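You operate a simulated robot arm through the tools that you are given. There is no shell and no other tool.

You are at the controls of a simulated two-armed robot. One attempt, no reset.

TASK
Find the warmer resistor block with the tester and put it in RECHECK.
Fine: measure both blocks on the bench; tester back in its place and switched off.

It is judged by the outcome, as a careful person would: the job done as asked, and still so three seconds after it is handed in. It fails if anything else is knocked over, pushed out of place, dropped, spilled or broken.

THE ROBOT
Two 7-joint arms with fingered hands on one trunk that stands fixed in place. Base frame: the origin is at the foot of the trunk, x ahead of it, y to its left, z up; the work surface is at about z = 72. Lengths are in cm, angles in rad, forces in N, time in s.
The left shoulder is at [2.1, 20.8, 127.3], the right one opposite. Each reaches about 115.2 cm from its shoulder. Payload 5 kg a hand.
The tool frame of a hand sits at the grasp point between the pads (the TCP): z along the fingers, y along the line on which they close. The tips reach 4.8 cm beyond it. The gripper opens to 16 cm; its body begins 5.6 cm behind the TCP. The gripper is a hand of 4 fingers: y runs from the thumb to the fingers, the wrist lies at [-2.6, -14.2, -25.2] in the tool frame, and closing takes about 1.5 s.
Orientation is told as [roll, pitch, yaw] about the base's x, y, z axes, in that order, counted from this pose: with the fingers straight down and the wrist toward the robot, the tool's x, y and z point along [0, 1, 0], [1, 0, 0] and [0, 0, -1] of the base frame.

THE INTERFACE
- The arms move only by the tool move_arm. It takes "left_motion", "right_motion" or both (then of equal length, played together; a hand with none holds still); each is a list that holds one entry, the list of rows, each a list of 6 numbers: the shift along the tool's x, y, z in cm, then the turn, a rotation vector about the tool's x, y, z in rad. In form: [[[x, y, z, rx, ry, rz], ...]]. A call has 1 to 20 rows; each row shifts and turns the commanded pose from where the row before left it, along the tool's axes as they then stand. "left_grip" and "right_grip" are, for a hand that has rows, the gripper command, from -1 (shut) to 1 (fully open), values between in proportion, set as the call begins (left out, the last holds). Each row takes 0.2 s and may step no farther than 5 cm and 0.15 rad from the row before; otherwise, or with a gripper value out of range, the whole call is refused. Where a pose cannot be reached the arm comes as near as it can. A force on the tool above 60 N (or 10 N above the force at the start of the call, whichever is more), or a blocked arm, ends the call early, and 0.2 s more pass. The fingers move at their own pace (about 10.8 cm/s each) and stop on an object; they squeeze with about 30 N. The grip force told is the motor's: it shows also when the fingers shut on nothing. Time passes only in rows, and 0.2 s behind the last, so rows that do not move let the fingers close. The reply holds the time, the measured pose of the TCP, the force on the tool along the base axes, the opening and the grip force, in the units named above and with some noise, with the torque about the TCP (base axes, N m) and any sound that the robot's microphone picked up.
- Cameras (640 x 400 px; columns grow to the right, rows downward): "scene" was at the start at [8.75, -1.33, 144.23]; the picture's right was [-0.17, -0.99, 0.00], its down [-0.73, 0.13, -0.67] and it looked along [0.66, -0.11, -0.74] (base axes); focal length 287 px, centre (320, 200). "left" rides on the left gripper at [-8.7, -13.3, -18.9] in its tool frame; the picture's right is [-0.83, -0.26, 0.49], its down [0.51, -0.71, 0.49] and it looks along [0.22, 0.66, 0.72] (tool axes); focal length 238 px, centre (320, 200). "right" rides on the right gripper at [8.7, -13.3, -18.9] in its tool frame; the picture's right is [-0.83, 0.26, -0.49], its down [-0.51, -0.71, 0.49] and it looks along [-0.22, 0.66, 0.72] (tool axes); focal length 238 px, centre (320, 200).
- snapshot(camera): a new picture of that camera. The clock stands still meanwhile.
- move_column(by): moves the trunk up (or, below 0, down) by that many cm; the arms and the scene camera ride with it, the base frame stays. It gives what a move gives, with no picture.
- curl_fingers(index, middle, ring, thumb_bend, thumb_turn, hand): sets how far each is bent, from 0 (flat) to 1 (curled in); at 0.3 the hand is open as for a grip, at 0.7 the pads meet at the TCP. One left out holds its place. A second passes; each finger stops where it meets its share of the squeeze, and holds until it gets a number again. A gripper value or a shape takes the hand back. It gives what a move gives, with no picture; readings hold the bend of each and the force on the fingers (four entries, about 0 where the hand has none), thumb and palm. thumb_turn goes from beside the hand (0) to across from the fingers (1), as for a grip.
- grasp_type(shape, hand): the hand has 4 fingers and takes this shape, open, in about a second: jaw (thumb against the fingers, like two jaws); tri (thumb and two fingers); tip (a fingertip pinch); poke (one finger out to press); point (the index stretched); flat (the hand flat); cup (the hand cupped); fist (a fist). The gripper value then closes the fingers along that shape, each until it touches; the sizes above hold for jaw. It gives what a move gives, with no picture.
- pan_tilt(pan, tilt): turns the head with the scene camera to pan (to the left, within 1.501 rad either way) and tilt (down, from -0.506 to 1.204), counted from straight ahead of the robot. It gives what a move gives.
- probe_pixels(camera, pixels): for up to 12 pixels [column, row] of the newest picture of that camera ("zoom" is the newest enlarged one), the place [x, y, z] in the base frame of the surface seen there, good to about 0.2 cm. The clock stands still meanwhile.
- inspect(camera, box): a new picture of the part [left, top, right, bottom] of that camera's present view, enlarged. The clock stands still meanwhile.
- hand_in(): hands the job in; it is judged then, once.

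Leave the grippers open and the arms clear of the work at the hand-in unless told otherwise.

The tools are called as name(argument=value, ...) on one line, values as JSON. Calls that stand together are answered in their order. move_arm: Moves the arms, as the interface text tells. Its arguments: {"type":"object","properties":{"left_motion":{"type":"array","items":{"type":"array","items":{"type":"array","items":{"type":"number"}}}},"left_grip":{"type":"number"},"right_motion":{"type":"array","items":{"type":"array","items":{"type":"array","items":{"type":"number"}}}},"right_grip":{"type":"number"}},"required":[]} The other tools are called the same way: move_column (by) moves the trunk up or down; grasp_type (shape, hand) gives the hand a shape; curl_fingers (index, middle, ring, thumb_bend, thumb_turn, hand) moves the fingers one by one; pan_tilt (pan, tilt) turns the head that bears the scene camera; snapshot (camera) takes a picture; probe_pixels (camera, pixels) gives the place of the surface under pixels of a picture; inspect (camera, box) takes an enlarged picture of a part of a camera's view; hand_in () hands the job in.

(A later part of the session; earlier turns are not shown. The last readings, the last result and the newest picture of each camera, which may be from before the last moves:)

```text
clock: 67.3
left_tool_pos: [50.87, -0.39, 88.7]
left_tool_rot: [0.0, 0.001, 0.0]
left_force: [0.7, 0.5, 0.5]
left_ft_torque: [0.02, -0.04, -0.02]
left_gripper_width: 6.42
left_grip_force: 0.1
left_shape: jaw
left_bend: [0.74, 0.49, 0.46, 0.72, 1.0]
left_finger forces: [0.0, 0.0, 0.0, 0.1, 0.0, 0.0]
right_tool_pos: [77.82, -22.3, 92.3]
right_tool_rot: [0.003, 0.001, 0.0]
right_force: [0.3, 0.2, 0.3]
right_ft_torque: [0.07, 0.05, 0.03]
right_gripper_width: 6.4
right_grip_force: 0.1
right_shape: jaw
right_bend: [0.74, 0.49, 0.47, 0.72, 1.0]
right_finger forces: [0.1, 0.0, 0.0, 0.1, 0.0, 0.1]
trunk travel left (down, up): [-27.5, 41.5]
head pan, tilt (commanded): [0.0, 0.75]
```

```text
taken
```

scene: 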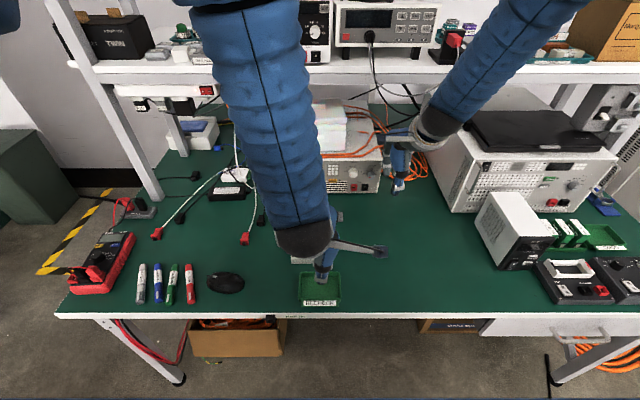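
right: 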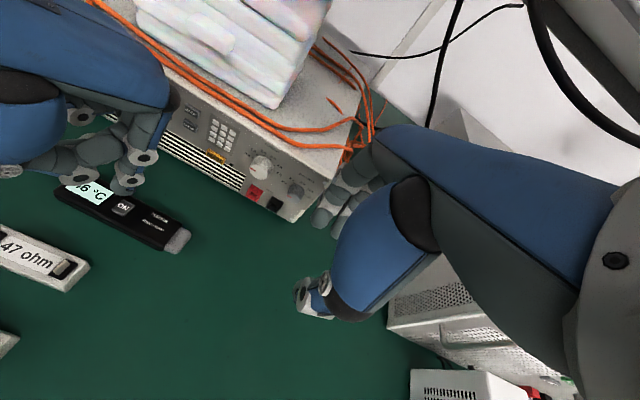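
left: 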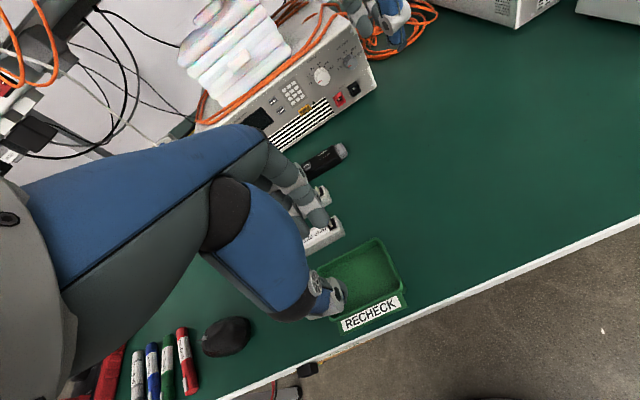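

The boxes are beyond y = -50, so the right hand at (65, -30, 98) is clear. Moving and yawing it so its camera looks across the tray and block.

move_arm(right_motion=[[[-1.93, -3.2, -1.43, 0, 0, 0], [-1.93, -3.2, -1.43, 0, 0, 0], [-1.93, -3.2, -1.43, 0, 0, 0], [-1.93, -3.2, -1.43, 0, 0, 0], [0, 0, 0, 0, 0, -0.13], [0, 0, 0, 0, 0, -0.13], [0, 0, 0, 0, 0, -0.13], [0, 0, 0, 0, 0, -0.13], [0, 0, 0, 0, 0, -0.13], [0, 0, 0, 0, 0, -0.13], [0, 0, 0, 0, 0, 0]]])

snapshot(camera="right")

```text
clock: 69.7
left_tool_pos: [50.93, -0.26, 88.59]
left_tool_rot: [-0.001, -0.001, -0.001]
left_force: [0.4, 0.1, -0.6]
left_ft_torque: [-0.04, -0.01, -0.03]
left_gripper_width: 6.45
left_grip_force: 0.1
left_shape: jaw
left_bend: [0.74, 0.49, 0.46, 0.72, 1.0]
left_finger forces: [0.0, 0.1, 0.0, 0.1, 0.0, 0.0]
right_tool_pos: [65.09, -30.16, 98.17]
right_tool_rot: [0.001, 0.0, 0.781]
right_force: [0.1, 1.3, 0.1]
right_ft_torque: [-0.02, 0.02, -0.04]
right_gripper_width: 6.38
right_grip_force: 0.0
right_shape: jaw
right_bend: [0.74, 0.49, 0.47, 0.72, 1.0]
right_finger forces: [0.0, 0.1, 0.1, 0.0, 0.0, 0.0]
trunk travel left (down, up): [-27.5, 41.5]
head pan, tilt (commanded): [0.0, 0.75]
```

```text
taken
```

right: 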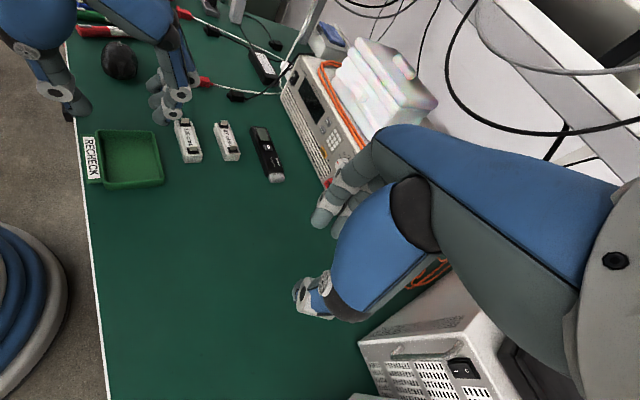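

Great side view. I'll zoom in to measure the tray's inner walls, the block, and the left fingertips.

inspect(camera="right", box=[60, 100, 220, 200])

probe_pixels(camera="zoom", pixels=[[180, 132], [370, 130], [195, 330], [405, 318], [190, 145], [360, 145], [200, 310], [385, 305], [280, 220], [150, 160], [280, 132], [290, 325]])

```text
4.00 times, centred on (140, 150) of right
```

zoom: 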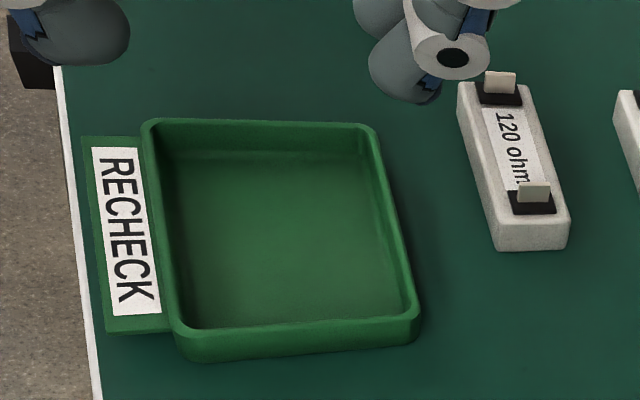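

```text
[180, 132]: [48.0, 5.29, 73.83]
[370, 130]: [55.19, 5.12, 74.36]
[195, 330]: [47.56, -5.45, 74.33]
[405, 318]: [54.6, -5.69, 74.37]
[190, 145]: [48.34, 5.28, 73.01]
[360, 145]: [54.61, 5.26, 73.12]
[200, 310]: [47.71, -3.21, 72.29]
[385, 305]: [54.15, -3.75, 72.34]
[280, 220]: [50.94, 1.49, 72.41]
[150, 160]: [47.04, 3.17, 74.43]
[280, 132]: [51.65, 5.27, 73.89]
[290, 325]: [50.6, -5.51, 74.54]
```

The tray's inner space is about x 47.4–54.9, y ±5.3; the block (3.2 × 9.1) fits along y with the fingers snug. I'll bring the left hand over the 120 ohm block at (60.8, 3.8) with a narrower 5 cm opening (so the thumb clears the tray rim) and descend to z≈82.

move_arm(left_motion=[[[1.35, 3.3, 0, 0, 0, 0], [1.35, 3.3, 0, 0, 0, 0], [1.35, 3.3, 0, 0, 0, 0], [0, 0, 0, 0, 0, 0], [0, 0, 2.2, 0, 0, 0], [0, 0, 2.2, 0, 0, 0], [0, 0, 2, 0, 0, 0], [0, 0, 0, 0, 0, 0], [0, 0, 0, 0, 0, 0]]], left_grip=-0.375)

inspect(camera="right", box=[110, 40, 270, 180])

snapshot(camera="left")

```text
clock: 71.7
left_tool_pos: [60.89, 3.73, 82.24]
left_tool_rot: [0.0, -0.001, -0.001]
left_force: [-0.2, -0.8, 0.4]
left_ft_torque: [0.0, 0.02, -0.06]
left_gripper_width: 4.99
left_grip_force: 0.0
left_shape: jaw
left_bend: [0.74, 0.53, 0.51, 0.74, 1.0]
left_finger forces: [0.1, 0.0, 0.0, 0.0, 0.0, 0.0]
right_tool_pos: [65.1, -30.27, 98.04]
right_tool_rot: [0.001, -0.001, 0.78]
right_force: [0.9, 0.2, -0.2]
right_ft_torque: [0.01, -0.02, -0.04]
right_gripper_width: 6.43
right_grip_force: 0.1
right_shape: jaw
right_bend: [0.74, 0.49, 0.47, 0.72, 1.0]
right_finger forces: [0.1, 0.0, 0.1, 0.0, 0.0, 0.0]
trunk travel left (down, up): [-27.5, 41.5]
head pan, tilt (commanded): [0.0, 0.75]
```

```text
2.86 times, centred on (190, 110) of right
```

zoom: 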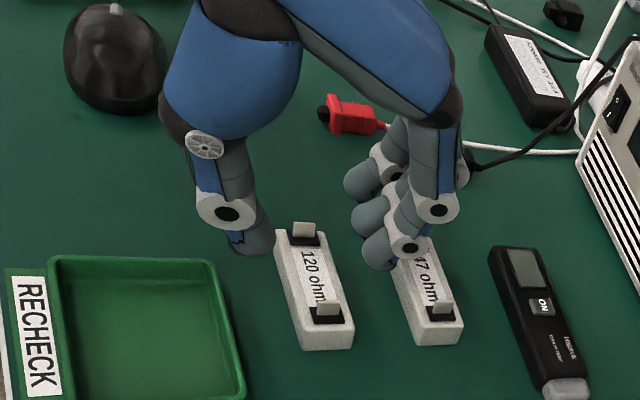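

```text
taken
```

left: 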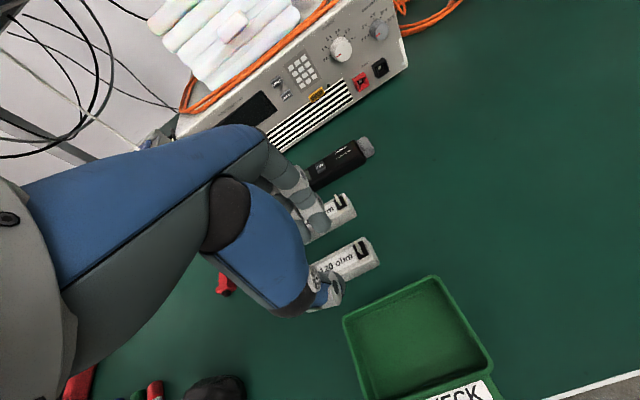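

probe_pixels(camera="zoom", pixels=[[375, 265], [365, 250], [390, 262], [345, 185], [365, 225], [250, 250], [270, 245], [235, 245], [255, 225], [225, 215], [410, 245], [440, 210]])

probe_pixels(camera="left", pixels=[[318, 225], [330, 228], [340, 290], [335, 305], [325, 305], [310, 300]])

```text
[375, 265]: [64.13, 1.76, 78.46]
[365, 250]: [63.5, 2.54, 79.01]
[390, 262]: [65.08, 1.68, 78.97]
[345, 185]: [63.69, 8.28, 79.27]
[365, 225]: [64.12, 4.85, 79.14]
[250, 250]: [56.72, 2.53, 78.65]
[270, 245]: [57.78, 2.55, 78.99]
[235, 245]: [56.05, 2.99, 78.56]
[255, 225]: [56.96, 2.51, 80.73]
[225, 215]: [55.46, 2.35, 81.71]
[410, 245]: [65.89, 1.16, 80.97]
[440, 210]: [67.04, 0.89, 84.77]
```

```text
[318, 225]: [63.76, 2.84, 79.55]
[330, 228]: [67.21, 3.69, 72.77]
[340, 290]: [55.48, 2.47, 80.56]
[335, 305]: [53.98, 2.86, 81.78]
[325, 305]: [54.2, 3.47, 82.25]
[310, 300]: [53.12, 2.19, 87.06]
```

Inner faces: fingers at x≈63.5, thumb at ≈57.9; the block is 59.1–62.4. I'll shift 0.3 cm away from the tray for thumb clearance and lower to z≈78.2.

move_arm(left_motion=[[[0, 0.3, 0, 0, 0, 0], [0, 0, 1.3, 0, 0, 0], [0, 0, 1.3, 0, 0, 0], [0, 0, 1.0, 0, 0, 0], [0, 0, 0.5, 0, 0, 0], [0, 0, 0, 0, 0, 0]]])

inspect(camera="right", box=[110, 60, 230, 180])

```text
clock: 73.1
left_tool_pos: [61.29, 3.8, 78.04]
left_tool_rot: [-0.001, 0.0, 0.001]
left_force: [-0.5, -0.2, 0.2]
left_ft_torque: [0.01, 0.0, -0.02]
left_gripper_width: 5.01
left_grip_force: 0.0
left_shape: jaw
left_bend: [0.74, 0.53, 0.51, 0.74, 1.0]
left_finger forces: [0.0, 0.4, 0.0, 0.1, 0.0, 0.0]
right_tool_pos: [65.13, -30.22, 98.05]
right_tool_rot: [0.001, 0.002, 0.779]
right_force: [-0.3, 1.0, 0.2]
right_ft_torque: [0.04, 0.05, -0.01]
right_gripper_width: 6.4
right_grip_force: 0.0
right_shape: jaw
right_bend: [0.74, 0.49, 0.47, 0.72, 1.0]
right_finger forces: [0.1, 0.0, 0.0, 0.0, 0.0, 0.0]
trunk travel left (down, up): [-27.5, 41.5]
head pan, tilt (commanded): [0.0, 0.75]
```

```text
3.33 times, centred on (170, 120) of right
```

zoom: 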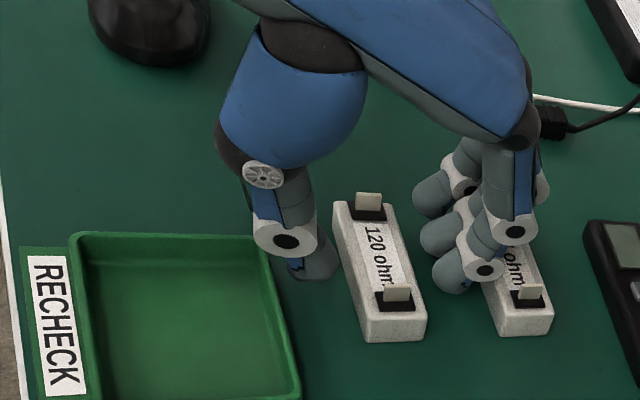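

The thumb is clear of the tray rim and the fingers are between the two blocks. Closing on the 120 ohm block.

move_arm(left_motion=[[[0, 0, 0, 0, 0, 0], [0, 0, 0, 0, 0, 0], [0, 0, 0, 0, 0, 0], [0, 0, 0, 0, 0, 0], [0, 0, 0, 0, 0, 0], [0, 0, 0, 0, 0, 0]]], left_grip=-0.85)

inspect(camera="right", box=[110, 60, 230, 180])

probe_pixels(camera="zoom", pixels=[[330, 270], [320, 280], [305, 275], [295, 265], [440, 285], [455, 280], [470, 275], [395, 340], [370, 330], [425, 320], [290, 240], [365, 300]])

```text
clock: 74.5
left_tool_pos: [61.19, 3.76, 78.06]
left_tool_rot: [0.002, -0.001, 0.002]
left_force: [0.0, 0.0, 0.0]
left_ft_torque: [0.02, 0.01, -0.03]
left_gripper_width: 2.86
left_grip_force: 30.1
left_shape: jaw
left_bend: [0.73, 0.6, 0.61, 0.74, 1.0]
left_finger forces: [16.2, 7.2, 2.7, 0.0, 26.5, 0.1]
right_tool_pos: [65.09, -30.23, 98.19]
right_tool_rot: [0.001, -0.001, 0.781]
right_force: [-0.8, -0.1, 0.4]
right_ft_torque: [-0.03, 0.01, -0.01]
right_gripper_width: 6.42
right_grip_force: 0.0
right_shape: jaw
right_bend: [0.74, 0.49, 0.47, 0.72, 1.0]
right_finger forces: [0.0, 0.0, 0.0, 0.1, 0.0, 0.0]
trunk travel left (down, up): [-27.5, 41.5]
head pan, tilt (commanded): [0.0, 0.75]
```

```text
3.33 times, centred on (170, 120) of right
```

zoom: 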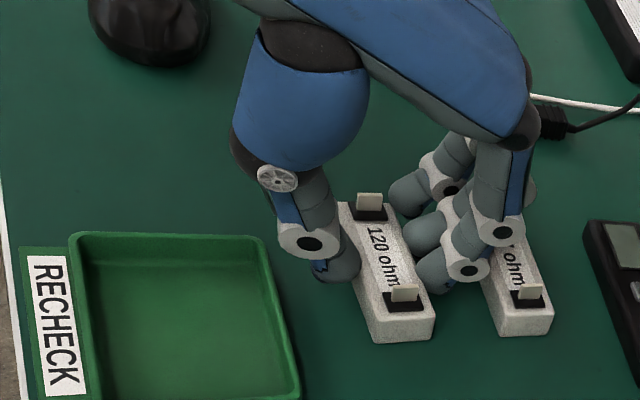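

```text
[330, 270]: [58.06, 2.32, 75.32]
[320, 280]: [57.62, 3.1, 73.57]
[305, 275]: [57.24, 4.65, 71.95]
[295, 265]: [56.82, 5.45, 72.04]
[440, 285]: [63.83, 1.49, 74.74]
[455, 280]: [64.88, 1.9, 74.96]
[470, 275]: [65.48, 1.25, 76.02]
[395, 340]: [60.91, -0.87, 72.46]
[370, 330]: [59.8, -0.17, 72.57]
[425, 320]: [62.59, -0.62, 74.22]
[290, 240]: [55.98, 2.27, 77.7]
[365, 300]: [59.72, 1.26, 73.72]
```

The 120 ohm block is gripped (30 N, all fingers in contact). Lifting straight up 7 cm.

move_arm(left_motion=[[[0, 0, -0.5, 0, 0, 0], [0, 0, -1, 0, 0, 0], [0, 0, -1.5, 0, 0, 0], [0, 0, -2, 0, 0, 0], [0, 0, -2, 0, 0, 0], [0, 0, 0, 0, 0, 0]]])

inspect(camera="right", box=[90, 30, 250, 190])

snapshot(camera="left")

```text
clock: 75.9
left_tool_pos: [60.98, 3.66, 84.81]
left_tool_rot: [0.0, -0.001, 0.0]
left_force: [0.8, -0.7, -2.4]
left_ft_torque: [0.0, -0.01, 0.0]
left_gripper_width: 2.87
left_grip_force: 30.0
left_shape: jaw
left_bend: [0.73, 0.6, 0.61, 0.74, 1.0]
left_finger forces: [16.3, 7.3, 2.9, 0.0, 26.8, 0.0]
right_tool_pos: [65.14, -30.15, 98.1]
right_tool_rot: [-0.001, 0.001, 0.78]
right_force: [0.5, -0.5, 0.8]
right_ft_torque: [0.01, 0.03, 0.0]
right_gripper_width: 6.42
right_grip_force: 0.1
right_shape: jaw
right_bend: [0.74, 0.49, 0.47, 0.72, 1.0]
right_finger forces: [0.1, 0.0, 0.0, 0.0, 0.0, 0.0]
trunk travel left (down, up): [-27.5, 41.5]
head pan, tilt (commanded): [0.0, 0.75]
```

```text
2.50 times, centred on (170, 110) of right
```

zoom: 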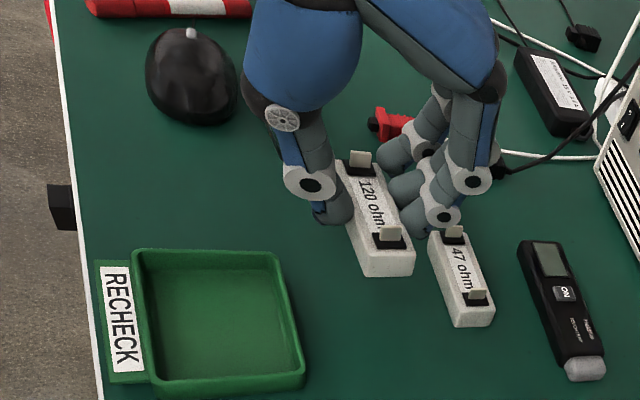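

```text
taken
```

left: 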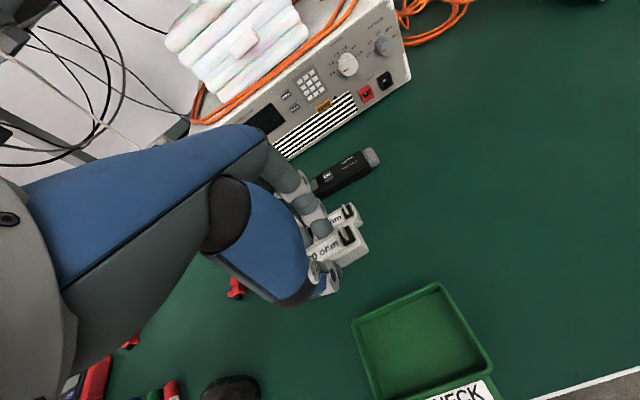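

Block lifted level. Measuring its corners relative to the hand, from the right-camera zoom.

probe_pixels(camera="zoom", pixels=[[366, 250], [366, 272], [411, 268], [412, 248], [350, 170], [388, 240], [360, 162], [345, 160], [370, 170], [390, 262], [410, 240], [357, 235]])

inspect(camera="right", box=[165, 75, 205, 145])

probe_pixels(camera="zoom", pixels=[[330, 320], [330, 340], [400, 330], [405, 300], [340, 300], [260, 120], [330, 130], [275, 100], [365, 260], [300, 250], [285, 90]])

```text
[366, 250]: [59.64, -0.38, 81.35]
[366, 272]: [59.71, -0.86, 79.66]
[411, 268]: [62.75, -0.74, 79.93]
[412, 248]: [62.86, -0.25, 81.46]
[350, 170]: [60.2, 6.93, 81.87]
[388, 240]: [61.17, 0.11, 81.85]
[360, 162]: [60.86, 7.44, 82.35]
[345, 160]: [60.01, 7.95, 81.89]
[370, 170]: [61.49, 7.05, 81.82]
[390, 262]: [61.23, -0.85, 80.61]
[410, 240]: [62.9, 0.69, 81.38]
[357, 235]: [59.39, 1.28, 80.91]
```

```text
5.71 times, centred on (185, 110) of right
```

zoom: 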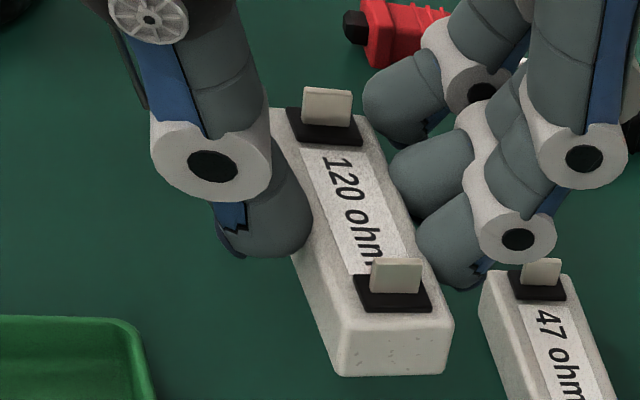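

```text
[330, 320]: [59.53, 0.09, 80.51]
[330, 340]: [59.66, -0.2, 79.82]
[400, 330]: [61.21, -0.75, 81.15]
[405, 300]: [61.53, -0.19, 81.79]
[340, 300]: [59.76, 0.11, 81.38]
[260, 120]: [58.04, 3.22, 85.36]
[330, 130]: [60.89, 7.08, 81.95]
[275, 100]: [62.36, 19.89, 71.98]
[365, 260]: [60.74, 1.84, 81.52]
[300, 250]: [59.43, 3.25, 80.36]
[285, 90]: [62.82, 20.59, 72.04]
```

The block hangs level, centred about (61.1, 3.75), with its bottom about 5.6–6 cm below the TCP. Carrying it over the tray centre (TCP to about (51.3, -0.1)) at the same height.

move_arm(left_motion=[[[-0.94, -2.42, 0, 0, 0, 0], [-0.94, -2.42, 0, 0, 0, 0], [-0.94, -2.42, 0, 0, 0, 0], [-0.94, -2.42, 0, 0, 0, 0], [0, 0, 0, 0, 0, 0], [0, 0, 0, 0, 0, 0]]])

inspect(camera="right", box=[60, 50, 200, 200])

snapshot(camera="left")

inspect(camera="scene", box=[270, 210, 370, 320])

```text
clock: 77.3
left_tool_pos: [51.32, 0.14, 85.11]
left_tool_rot: [0.0, 0.0, 0.0]
left_force: [-0.2, -0.7, -1.8]
left_ft_torque: [0.01, 0.0, 0.0]
left_gripper_width: 2.88
left_grip_force: 30.2
left_shape: jaw
left_bend: [0.73, 0.6, 0.61, 0.74, 1.0]
left_finger forces: [16.4, 7.3, 2.9, 0.0, 26.9, 0.0]
right_tool_pos: [65.0, -30.32, 98.11]
right_tool_rot: [0.0, 0.001, 0.781]
right_force: [-0.3, -0.2, 0.4]
right_ft_torque: [-0.01, 0.0, -0.02]
right_gripper_width: 6.41
right_grip_force: 0.0
right_shape: jaw
right_bend: [0.74, 0.49, 0.47, 0.72, 1.0]
right_finger forces: [0.1, 0.0, 0.1, 0.0, 0.0, 0.0]
trunk travel left (down, up): [-27.5, 41.5]
head pan, tilt (commanded): [0.0, 0.75]
```

```text
2.67 times, centred on (130, 125) of right
```

zoom: 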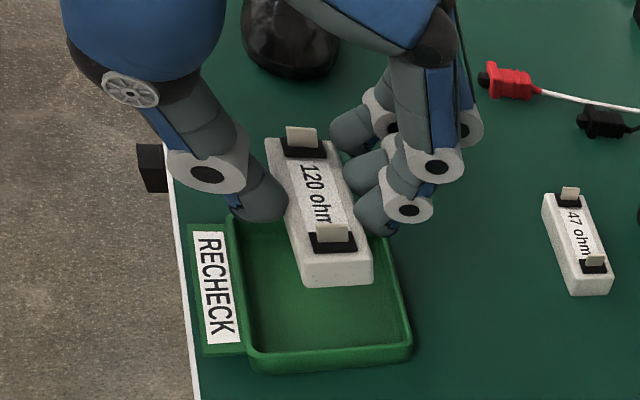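

```text
taken
```

left: 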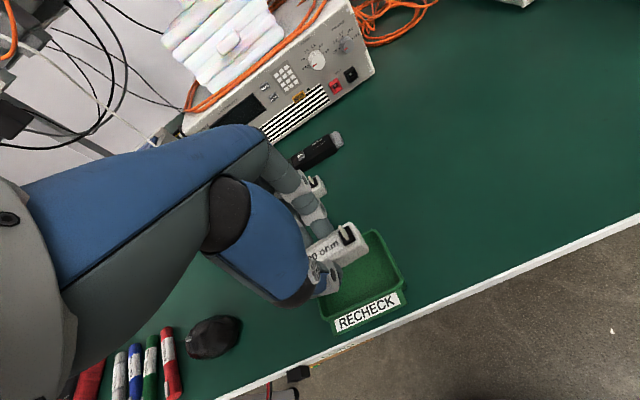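

```text
3.64 times, centred on (320, 265) of scene
```

zoom: 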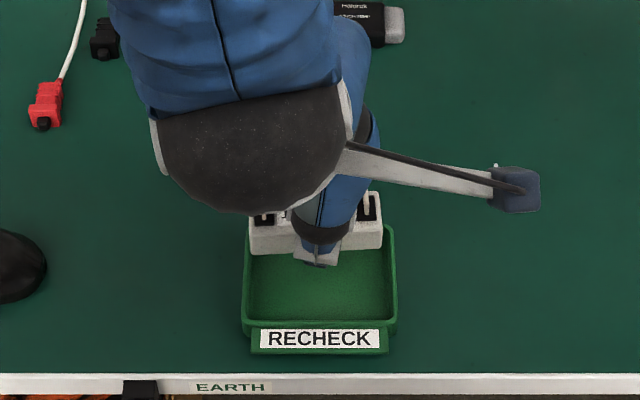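

Checking the block's exact position over the tray.

inspect(camera="right", box=[100, 80, 180, 190])

probe_pixels(camera="zoom", pixels=[[300, 245], [305, 262], [395, 265], [400, 240], [245, 85], [285, 80], [300, 220], [345, 255], [265, 150], [280, 200], [400, 225], [340, 230]])

probe_pixels(camera="zoom", pixels=[[200, 180], [260, 375], [450, 360], [455, 380], [225, 360], [420, 250], [190, 170], [205, 150], [235, 175], [405, 215], [385, 205]])

```text
3.64 times, centred on (140, 135) of right
```

zoom: 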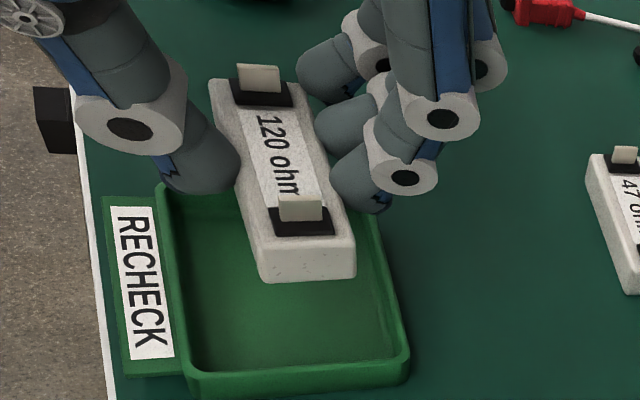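

```text
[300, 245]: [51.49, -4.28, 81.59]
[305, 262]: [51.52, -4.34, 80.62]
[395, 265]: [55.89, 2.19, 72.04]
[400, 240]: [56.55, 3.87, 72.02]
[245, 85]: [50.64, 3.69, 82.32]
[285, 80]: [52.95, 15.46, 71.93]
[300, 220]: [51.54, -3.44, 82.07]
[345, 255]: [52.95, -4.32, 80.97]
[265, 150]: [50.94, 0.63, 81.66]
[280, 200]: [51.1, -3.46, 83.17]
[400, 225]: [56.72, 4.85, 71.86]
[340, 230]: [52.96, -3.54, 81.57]
```

```text
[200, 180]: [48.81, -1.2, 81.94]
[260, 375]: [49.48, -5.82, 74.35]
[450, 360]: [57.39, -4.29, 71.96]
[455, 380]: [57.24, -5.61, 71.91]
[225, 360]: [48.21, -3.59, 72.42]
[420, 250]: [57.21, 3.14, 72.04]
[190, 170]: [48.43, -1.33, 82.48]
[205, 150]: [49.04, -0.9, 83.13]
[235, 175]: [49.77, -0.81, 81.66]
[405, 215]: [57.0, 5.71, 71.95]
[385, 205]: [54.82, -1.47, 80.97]
```

probe_pixels(camera="zoom", pixels=[[218, 90], [225, 110], [240, 190], [250, 230], [262, 270], [295, 95], [352, 235], [352, 265], [225, 85], [312, 120], [345, 215], [222, 120]])

```text
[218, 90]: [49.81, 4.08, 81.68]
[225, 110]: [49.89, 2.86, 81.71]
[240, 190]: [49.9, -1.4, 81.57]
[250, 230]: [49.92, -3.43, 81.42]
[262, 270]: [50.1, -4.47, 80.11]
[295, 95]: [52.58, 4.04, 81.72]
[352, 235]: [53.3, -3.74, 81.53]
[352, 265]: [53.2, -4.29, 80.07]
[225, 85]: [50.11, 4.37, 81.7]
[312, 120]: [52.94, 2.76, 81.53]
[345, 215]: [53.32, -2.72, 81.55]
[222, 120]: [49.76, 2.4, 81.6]
```

probe_pixels(camera="zoom", pixels=[[163, 178], [170, 188], [185, 193], [205, 194], [220, 190], [235, 165], [158, 165], [375, 212], [390, 208], [360, 205], [385, 195], [340, 190]])

```text
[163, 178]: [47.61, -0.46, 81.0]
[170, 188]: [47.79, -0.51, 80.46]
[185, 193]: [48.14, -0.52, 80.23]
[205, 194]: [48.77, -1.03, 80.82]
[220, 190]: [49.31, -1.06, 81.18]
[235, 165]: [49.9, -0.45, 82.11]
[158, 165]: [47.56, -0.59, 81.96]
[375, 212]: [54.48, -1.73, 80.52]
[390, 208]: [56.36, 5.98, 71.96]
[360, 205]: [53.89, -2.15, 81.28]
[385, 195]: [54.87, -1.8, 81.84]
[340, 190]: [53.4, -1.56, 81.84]
```

The block spans x 49.85–53.2, y about -4.4 to 4.7, its bottom 6.06 cm below the TCP; it will fit with about 2–3 mm finger clearance to the walls. I'll correct a small yaw, nudge y by -0.15, and lower to z≈80.5 to check clearance.

move_arm(left_motion=[[[-0.15, 0, 0, 0, 0, 0.03], [0, 0, 1.5, 0, 0, 0], [0, 0, 1.5, 0, 0, 0], [0, 0, 1.0, 0, 0, 0], [0, 0, 0.5, 0, 0, 0], [0, 0, 0, 0, 0, 0], [0, 0, 0, 0, 0, 0]]])

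inspect(camera="right", box=[80, 90, 170, 200])

inspect(camera="left", box=[290, 210, 430, 340])

```text
clock: 78.9
left_tool_pos: [51.44, -0.11, 80.64]
left_tool_rot: [0.0, 0.0, -0.029]
left_force: [-0.4, -0.3, -2.6]
left_ft_torque: [-0.01, -0.03, 0.01]
left_gripper_width: 2.87
left_grip_force: 29.3
left_shape: jaw
left_bend: [0.73, 0.6, 0.61, 0.74, 1.0]
left_finger forces: [16.5, 7.3, 3.0, 0.1, 27.0, 0.1]
right_tool_pos: [65.08, -30.29, 98.17]
right_tool_rot: [-0.001, 0.0, 0.78]
right_force: [0.3, -0.7, 0.5]
right_ft_torque: [0.0, -0.01, -0.03]
right_gripper_width: 6.38
right_grip_force: 0.1
right_shape: jaw
right_bend: [0.74, 0.49, 0.47, 0.72, 1.0]
right_finger forces: [0.1, 0.0, 0.0, 0.1, 0.0, 0.0]
trunk travel left (down, up): [-27.5, 41.5]
head pan, tilt (commanded): [0.0, 0.75]
```

```text
3.64 times, centred on (125, 145) of right
```

zoom: 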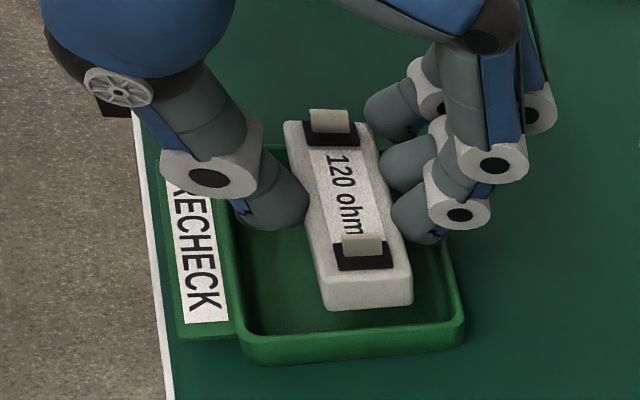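

```text
3.08 times, centred on (360, 275) of left
```

zoom: 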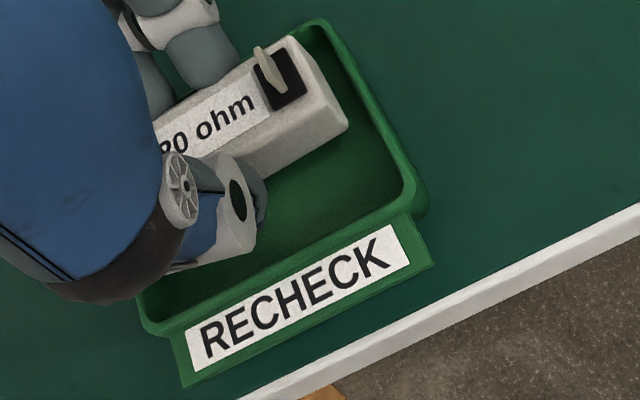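

probe_pixels(camera="zoom", pixels=[[345, 125], [280, 180], [310, 45], [385, 130], [410, 200], [330, 245], [260, 275], [300, 258], [330, 60], [225, 260], [255, 195], [340, 45]])

inspect(camera="right", box=[80, 90, 170, 200])

probe_pixels(camera="zoom", pixels=[[237, 215], [245, 225], [265, 230], [425, 240], [440, 235], [322, 300], [410, 300], [290, 130], [370, 130], [240, 300], [455, 300], [440, 290]])

```text
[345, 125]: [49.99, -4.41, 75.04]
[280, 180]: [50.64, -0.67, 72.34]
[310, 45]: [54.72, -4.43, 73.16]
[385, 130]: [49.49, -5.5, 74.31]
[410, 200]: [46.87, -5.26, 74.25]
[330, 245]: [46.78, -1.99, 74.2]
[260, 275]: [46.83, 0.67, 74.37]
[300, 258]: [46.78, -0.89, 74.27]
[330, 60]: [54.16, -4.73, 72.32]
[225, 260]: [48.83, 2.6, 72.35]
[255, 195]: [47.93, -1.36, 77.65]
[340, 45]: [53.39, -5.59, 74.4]
```

```text
3.64 times, centred on (125, 145) of right
```

zoom: 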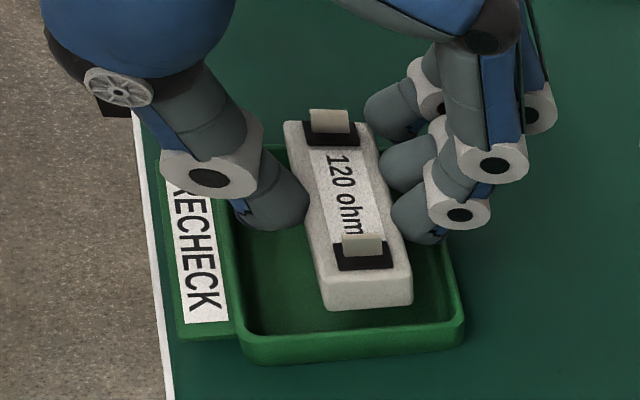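

```text
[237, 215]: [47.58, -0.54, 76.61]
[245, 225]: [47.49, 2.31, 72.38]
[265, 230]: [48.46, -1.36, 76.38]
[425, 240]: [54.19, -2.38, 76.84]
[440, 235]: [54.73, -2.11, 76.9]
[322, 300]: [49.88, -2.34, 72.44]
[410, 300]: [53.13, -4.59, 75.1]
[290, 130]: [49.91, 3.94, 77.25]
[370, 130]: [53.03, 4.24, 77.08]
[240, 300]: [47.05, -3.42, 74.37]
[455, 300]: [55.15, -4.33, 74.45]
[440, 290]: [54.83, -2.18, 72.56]
```

Thumb clearance to the near wall is 0.5 cm and finger clearance to the far wall 0.15 cm. Shifting -0.15 in x to balance, then lowering 1.7 cm.

move_arm(left_motion=[[[0, -0.15, 0, 0, 0, 0], [0, 0, 0.5, 0, 0, 0], [0, 0, 0.5, 0, 0, 0], [0, 0, 0.4, 0, 0, 0], [0, 0, 0.3, 0, 0, 0], [0, 0, 0, 0, 0, 0], [0, 0, 0, 0, 0, 0]]])

inspect(camera="right", box=[80, 90, 170, 200])

inspect(camera="left", box=[290, 210, 430, 340])

```text
clock: 80.5
left_tool_pos: [51.31, -0.11, 78.82]
left_tool_rot: [0.002, 0.0, -0.029]
left_force: [0.1, -0.4, 0.4]
left_ft_torque: [0.02, -0.02, -0.03]
left_gripper_width: 2.89
left_grip_force: 30.1
left_shape: jaw
left_bend: [0.73, 0.6, 0.61, 0.74, 1.0]
left_finger forces: [16.5, 9.5, 3.0, 0.1, 27.5, 0.0]
right_tool_pos: [65.05, -30.24, 98.14]
right_tool_rot: [0.0, -0.002, 0.781]
right_force: [-0.3, -0.1, 0.6]
right_ft_torque: [-0.01, -0.04, 0.0]
right_gripper_width: 6.41
right_grip_force: 0.0
right_shape: jaw
right_bend: [0.74, 0.49, 0.47, 0.72, 1.0]
right_finger forces: [0.0, 0.0, 0.0, 0.1, 0.0, 0.0]
trunk travel left (down, up): [-27.5, 41.5]
head pan, tilt (commanded): [0.0, 0.75]
```

```text
3.64 times, centred on (125, 145) of right
```

zoom: 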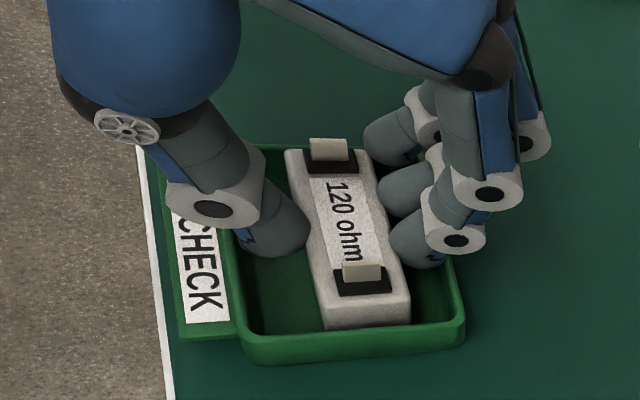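

```text
3.08 times, centred on (360, 275) of left
```

zoom: 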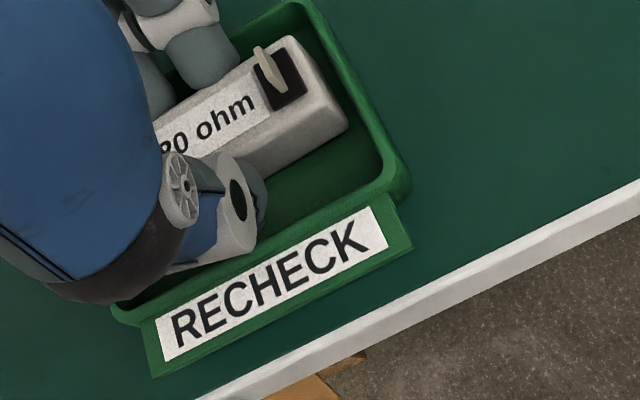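

The vertical force went from -2.6 to about 0, so something is taking the weight: either the block on the floor or a finger on the rim. Zooming in closely to find out which.

inspect(camera="right", box=[115, 110, 165, 190])

probe_pixels(camera="zoom", pixels=[[330, 340], [330, 320], [260, 342], [400, 335], [400, 300], [425, 230], [440, 235], [455, 220], [425, 245], [465, 300], [380, 130], [390, 160]])

```text
5.00 times, centred on (140, 150) of right
```

zoom: 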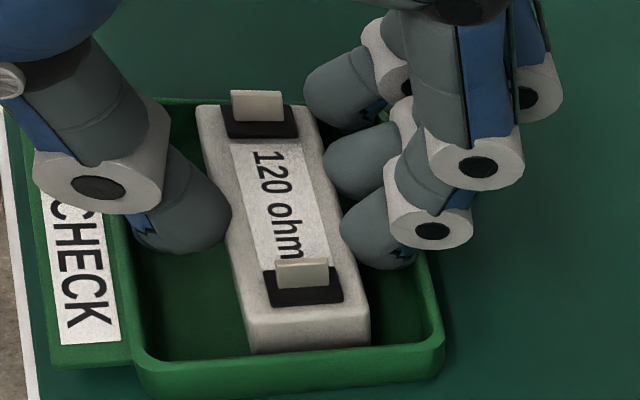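

```text
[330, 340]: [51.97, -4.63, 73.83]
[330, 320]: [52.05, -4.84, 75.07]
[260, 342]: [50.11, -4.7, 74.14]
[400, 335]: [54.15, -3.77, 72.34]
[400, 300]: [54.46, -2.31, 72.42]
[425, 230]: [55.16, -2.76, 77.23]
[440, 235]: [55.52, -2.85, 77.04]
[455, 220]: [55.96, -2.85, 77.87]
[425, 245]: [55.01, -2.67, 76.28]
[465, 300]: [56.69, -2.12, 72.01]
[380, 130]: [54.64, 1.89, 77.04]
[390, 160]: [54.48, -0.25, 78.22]
```

inspect(camera="right", box=[125, 160, 155, 190])

probe_pixels(camera="zoom", pixels=[[250, 190], [250, 200], [250, 210], [250, 220], [250, 230], [350, 190], [350, 200], [350, 210], [350, 220], [300, 205], [300, 215], [300, 225]])

```text
13.33 times, centred on (140, 175) of right
```

zoom: 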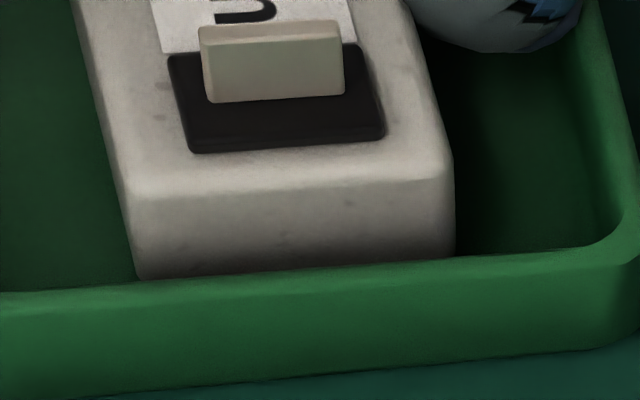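

```text
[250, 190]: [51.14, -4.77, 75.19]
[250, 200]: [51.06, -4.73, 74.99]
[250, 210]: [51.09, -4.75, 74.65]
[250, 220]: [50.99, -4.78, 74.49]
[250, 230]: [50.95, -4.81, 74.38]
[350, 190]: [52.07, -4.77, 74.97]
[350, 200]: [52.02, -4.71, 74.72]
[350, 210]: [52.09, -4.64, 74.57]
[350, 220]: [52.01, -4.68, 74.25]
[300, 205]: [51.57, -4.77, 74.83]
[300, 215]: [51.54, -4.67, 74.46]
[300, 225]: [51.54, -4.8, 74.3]
```

The block's bottom is still ~3 mm above the floor, so the middle finger is probably touching the far rim. I'll raise 0.3, undo the small yaw (which swung that finger toward the wall), shift -0.15 in x, and look.

move_arm(left_motion=[[[0, 0, -0.3, 0, 0, 0], [0, -0.15, 0, 0, 0, -0.03], [0, 0, 0, 0, 0, 0]]])

inspect(camera="right", box=[80, 90, 170, 200])

inspect(camera="left", box=[290, 180, 430, 340])

```text
clock: 81.3
left_tool_pos: [51.1, -0.07, 79.11]
left_tool_rot: [0.001, 0.0, 0.001]
left_force: [-0.8, -1.0, -1.5]
left_ft_torque: [0.01, -0.01, 0.02]
left_gripper_width: 2.85
left_grip_force: 29.7
left_shape: jaw
left_bend: [0.73, 0.6, 0.61, 0.74, 1.0]
left_finger forces: [16.5, 7.5, 3.1, 0.1, 27.1, 0.1]
right_tool_pos: [65.12, -30.21, 98.12]
right_tool_rot: [-0.001, 0.0, 0.78]
right_force: [-0.4, 0.6, 0.7]
right_ft_torque: [-0.02, -0.01, -0.02]
right_gripper_width: 6.42
right_grip_force: 0.0
right_shape: jaw
right_bend: [0.74, 0.49, 0.47, 0.72, 1.0]
right_finger forces: [0.0, 0.0, 0.0, 0.0, 0.1, 0.0]
trunk travel left (down, up): [-27.5, 41.5]
head pan, tilt (commanded): [0.0, 0.75]
```

```text
3.64 times, centred on (125, 145) of right
```

zoom: 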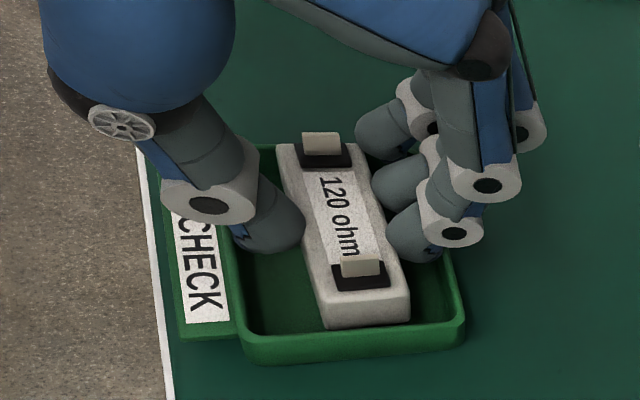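

```text
2.50 times, centred on (360, 260) of left
```

zoom: 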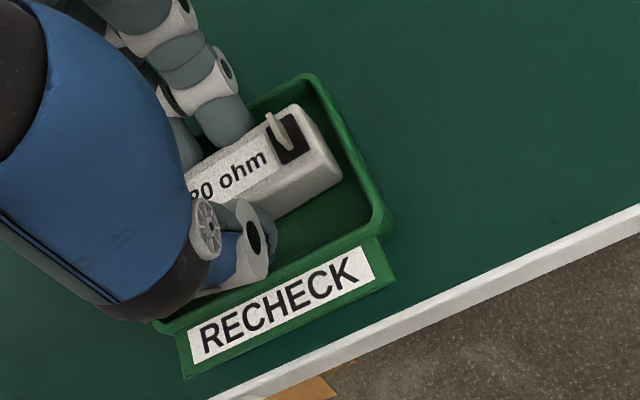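

inspect(camera="right", box=[125, 125, 165, 165])

probe_pixels(camera="zoom", pixels=[[430, 300], [400, 290], [450, 270], [470, 320], [500, 300], [520, 330], [300, 200], [330, 190], [280, 60], [420, 310]])

inspect(camera="right", box=[85, 130, 125, 190])

probe_pixels(camera="zoom", pixels=[[290, 160], [300, 170], [320, 180], [345, 178], [280, 150], [270, 200], [290, 250], [310, 200], [300, 140], [265, 120]])

```text
10.00 times, centred on (145, 145) of right
```

zoom: 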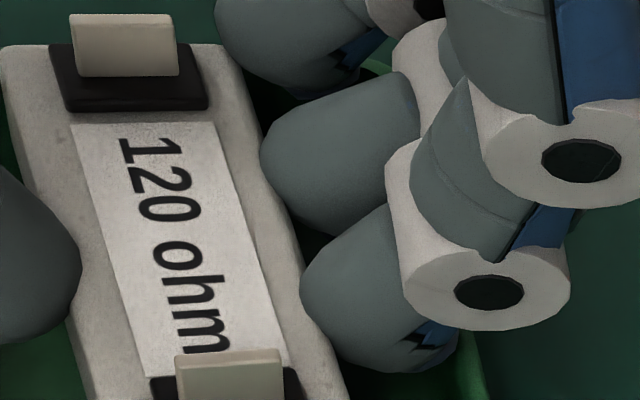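

```text
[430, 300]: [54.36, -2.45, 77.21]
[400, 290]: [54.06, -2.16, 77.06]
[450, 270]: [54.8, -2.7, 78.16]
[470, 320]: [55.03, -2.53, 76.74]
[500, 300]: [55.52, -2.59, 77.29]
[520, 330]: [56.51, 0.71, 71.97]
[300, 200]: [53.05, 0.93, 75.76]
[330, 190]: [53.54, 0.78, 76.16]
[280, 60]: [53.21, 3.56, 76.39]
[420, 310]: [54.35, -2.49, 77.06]
```

```text
6.67 times, centred on (105, 160) of right
```

zoom: 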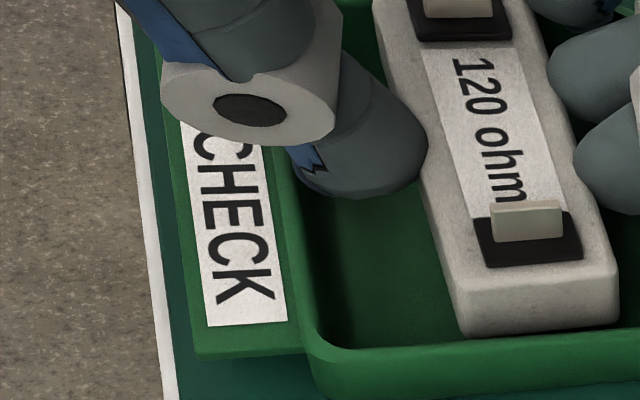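

```text
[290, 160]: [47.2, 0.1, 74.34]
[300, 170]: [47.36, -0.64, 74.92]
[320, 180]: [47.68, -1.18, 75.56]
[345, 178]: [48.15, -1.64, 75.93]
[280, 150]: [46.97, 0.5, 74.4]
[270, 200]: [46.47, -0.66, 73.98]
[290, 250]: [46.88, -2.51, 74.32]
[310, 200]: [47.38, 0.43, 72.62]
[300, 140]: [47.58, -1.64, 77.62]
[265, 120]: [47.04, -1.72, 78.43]
```

The thumb has ~0.15 cm to the near rim and the hand is again carrying the full weight freely. Lowering in 1.5 mm steps toward the floor.

move_arm(left_motion=[[[0, 0, 0.15, 0, 0, 0], [0, 0, 0.15, 0, 0, 0], [0, 0, 0.1, 0, 0, 0], [0, 0, 0, 0, 0, 0]]])

inspect(camera="right", box=[80, 100, 170, 200])

```text
clock: 82.3
left_tool_pos: [51.23, -0.09, 78.61]
left_tool_rot: [-0.002, 0.0, 0.0]
left_force: [0.4, 0.7, 2.2]
left_ft_torque: [0.15, -0.09, -0.01]
left_gripper_width: 2.88
left_grip_force: 29.8
left_shape: jaw
left_bend: [0.73, 0.6, 0.61, 0.74, 1.0]
left_finger forces: [16.6, 7.1, 7.0, 0.0, 27.3, 0.1]
right_tool_pos: [65.01, -30.31, 98.09]
right_tool_rot: [0.0, 0.001, 0.78]
right_force: [-0.2, 0.4, 0.1]
right_ft_torque: [-0.01, 0.02, -0.01]
right_gripper_width: 6.4
right_grip_force: 0.2
right_shape: jaw
right_bend: [0.74, 0.49, 0.47, 0.72, 1.0]
right_finger forces: [0.0, 0.0, 0.0, 0.0, 0.0, 0.1]
trunk travel left (down, up): [-27.5, 41.5]
head pan, tilt (commanded): [0.0, 0.75]
```

```text
4.00 times, centred on (125, 150) of right
```

zoom: 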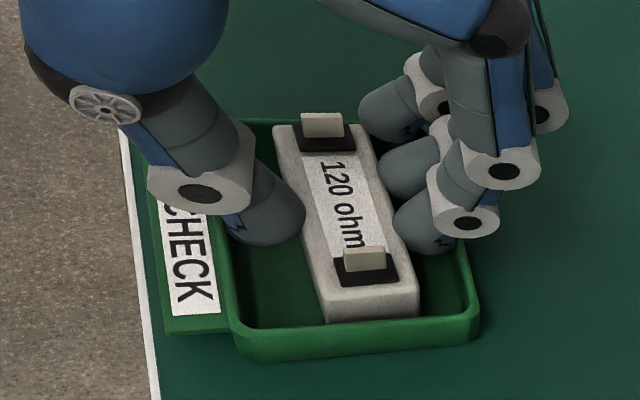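

The ring finger is now resting on the tray's far-left rim corner (ring force up to 7 N), and the block is only ~2 mm above the floor. I'll back up 0.2 cm to relieve the rim, then release by opening just ~2 mm per side so the block settles.

move_arm(left_motion=[[[0, 0, -0.15, 0, 0, 0], [0, 0, 0, 0, 0, 0]]])

```text
clock: 82.9
left_tool_pos: [50.94, -0.11, 78.75]
left_tool_rot: [0.0, 0.0, 0.001]
left_force: [0.4, -0.6, -2.3]
left_ft_torque: [0.02, 0.03, 0.03]
left_gripper_width: 2.87
left_grip_force: 30.2
left_shape: jaw
left_bend: [0.73, 0.6, 0.61, 0.74, 1.0]
left_finger forces: [16.6, 7.5, 3.0, 0.0, 27.1, 0.0]
right_tool_pos: [65.03, -30.31, 98.21]
right_tool_rot: [0.0, 0.002, 0.78]
right_force: [-0.9, 0.3, -0.9]
right_ft_torque: [0.0, 0.02, 0.02]
right_gripper_width: 6.42
right_grip_force: 0.1
right_shape: jaw
right_bend: [0.74, 0.49, 0.47, 0.72, 1.0]
right_finger forces: [0.0, 0.2, 0.0, 0.1, 0.1, 0.1]
trunk travel left (down, up): [-27.5, 41.5]
head pan, tilt (commanded): [0.0, 0.75]
```

The rim is no longer loaded (ring back to 3 N, full weight in hand). The block is about 3 mm above the floor. Releasing with a small opening.

move_arm(left_motion=[[[0, 0, 0, 0, 0, 0], [0, 0, 0, 0, 0, 0], [0, 0, 0, 0, 0, 0]]], left_grip=-0.58)

inspect(camera="right", box=[80, 100, 170, 200])

inspect(camera="left", box=[290, 180, 430, 340])

```text
clock: 83.7
left_tool_pos: [51.16, -0.08, 78.93]
left_tool_rot: [-0.001, 0.002, -0.001]
left_force: [0.5, -0.4, 2.4]
left_ft_torque: [-0.01, -0.03, 0.02]
left_gripper_width: 3.32
left_grip_force: 0.1
left_shape: jaw
left_bend: [0.73, 0.59, 0.57, 0.74, 1.0]
left_finger forces: [0.3, 0.5, 0.1, 0.0, 0.6, 0.1]
right_tool_pos: [65.14, -30.23, 98.12]
right_tool_rot: [0.001, 0.0, 0.78]
right_force: [0.2, 0.2, -0.6]
right_ft_torque: [-0.02, 0.0, 0.01]
right_gripper_width: 6.41
right_grip_force: 0.2
right_shape: jaw
right_bend: [0.74, 0.49, 0.47, 0.72, 1.0]
right_finger forces: [0.1, 0.0, 0.0, 0.0, 0.1, 0.0]
trunk travel left (down, up): [-27.5, 41.5]
head pan, tilt (commanded): [0.0, 0.75]
```

```text
4.00 times, centred on (125, 150) of right
```

zoom: 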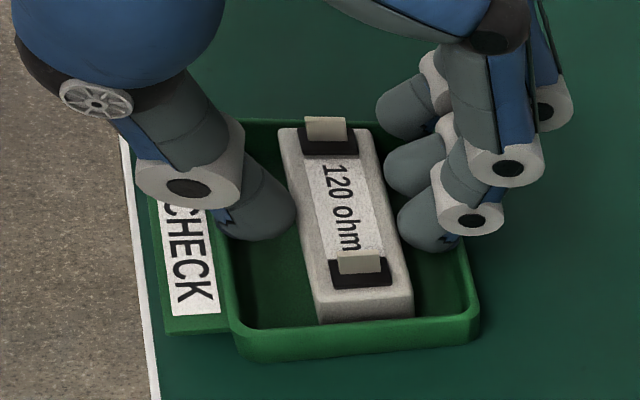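

```text
2.50 times, centred on (360, 260) of left
```

zoom: 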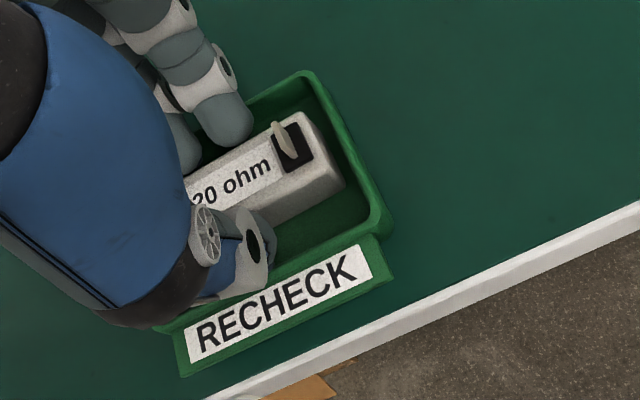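

The block has settled on the tray floor. Raising the left hand straight up, slowly at first.

move_arm(left_motion=[[[0, 0, -0.3, 0, 0, 0], [0, 0, -0.5, 0, 0, 0], [0, 0, -0.8, 0, 0, 0], [0, 0, -1.2, 0, 0, 0], [0, 0, 0, 0, 0, 0]]])

inspect(camera="right", box=[80, 80, 180, 200])

```text
clock: 84.9
left_tool_pos: [51.02, 0.05, 81.6]
left_tool_rot: [0.001, 0.0, 0.001]
left_force: [0.0, 0.8, 0.3]
left_ft_torque: [0.05, 0.01, -0.03]
left_gripper_width: 3.33
left_grip_force: 0.1
left_shape: jaw
left_bend: [0.73, 0.58, 0.57, 0.74, 1.0]
left_finger forces: [0.0, 0.0, 0.1, 0.0, 0.0, 0.0]
right_tool_pos: [65.06, -30.28, 98.33]
right_tool_rot: [0.0, 0.0, 0.781]
right_force: [0.7, -0.8, -0.1]
right_ft_torque: [-0.01, 0.01, 0.02]
right_gripper_width: 6.4
right_grip_force: 0.1
right_shape: jaw
right_bend: [0.74, 0.49, 0.47, 0.72, 1.0]
right_finger forces: [0.1, 0.0, 0.0, 0.1, 0.1, 0.0]
trunk travel left (down, up): [-27.5, 41.5]
head pan, tilt (commanded): [0.0, 0.75]
```

```text
3.33 times, centred on (130, 140) of right
```

zoom: 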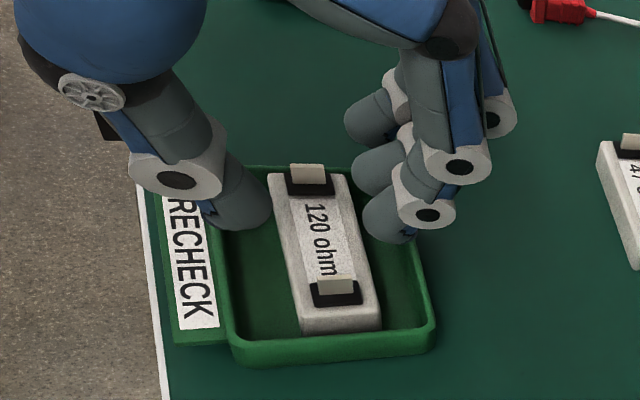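

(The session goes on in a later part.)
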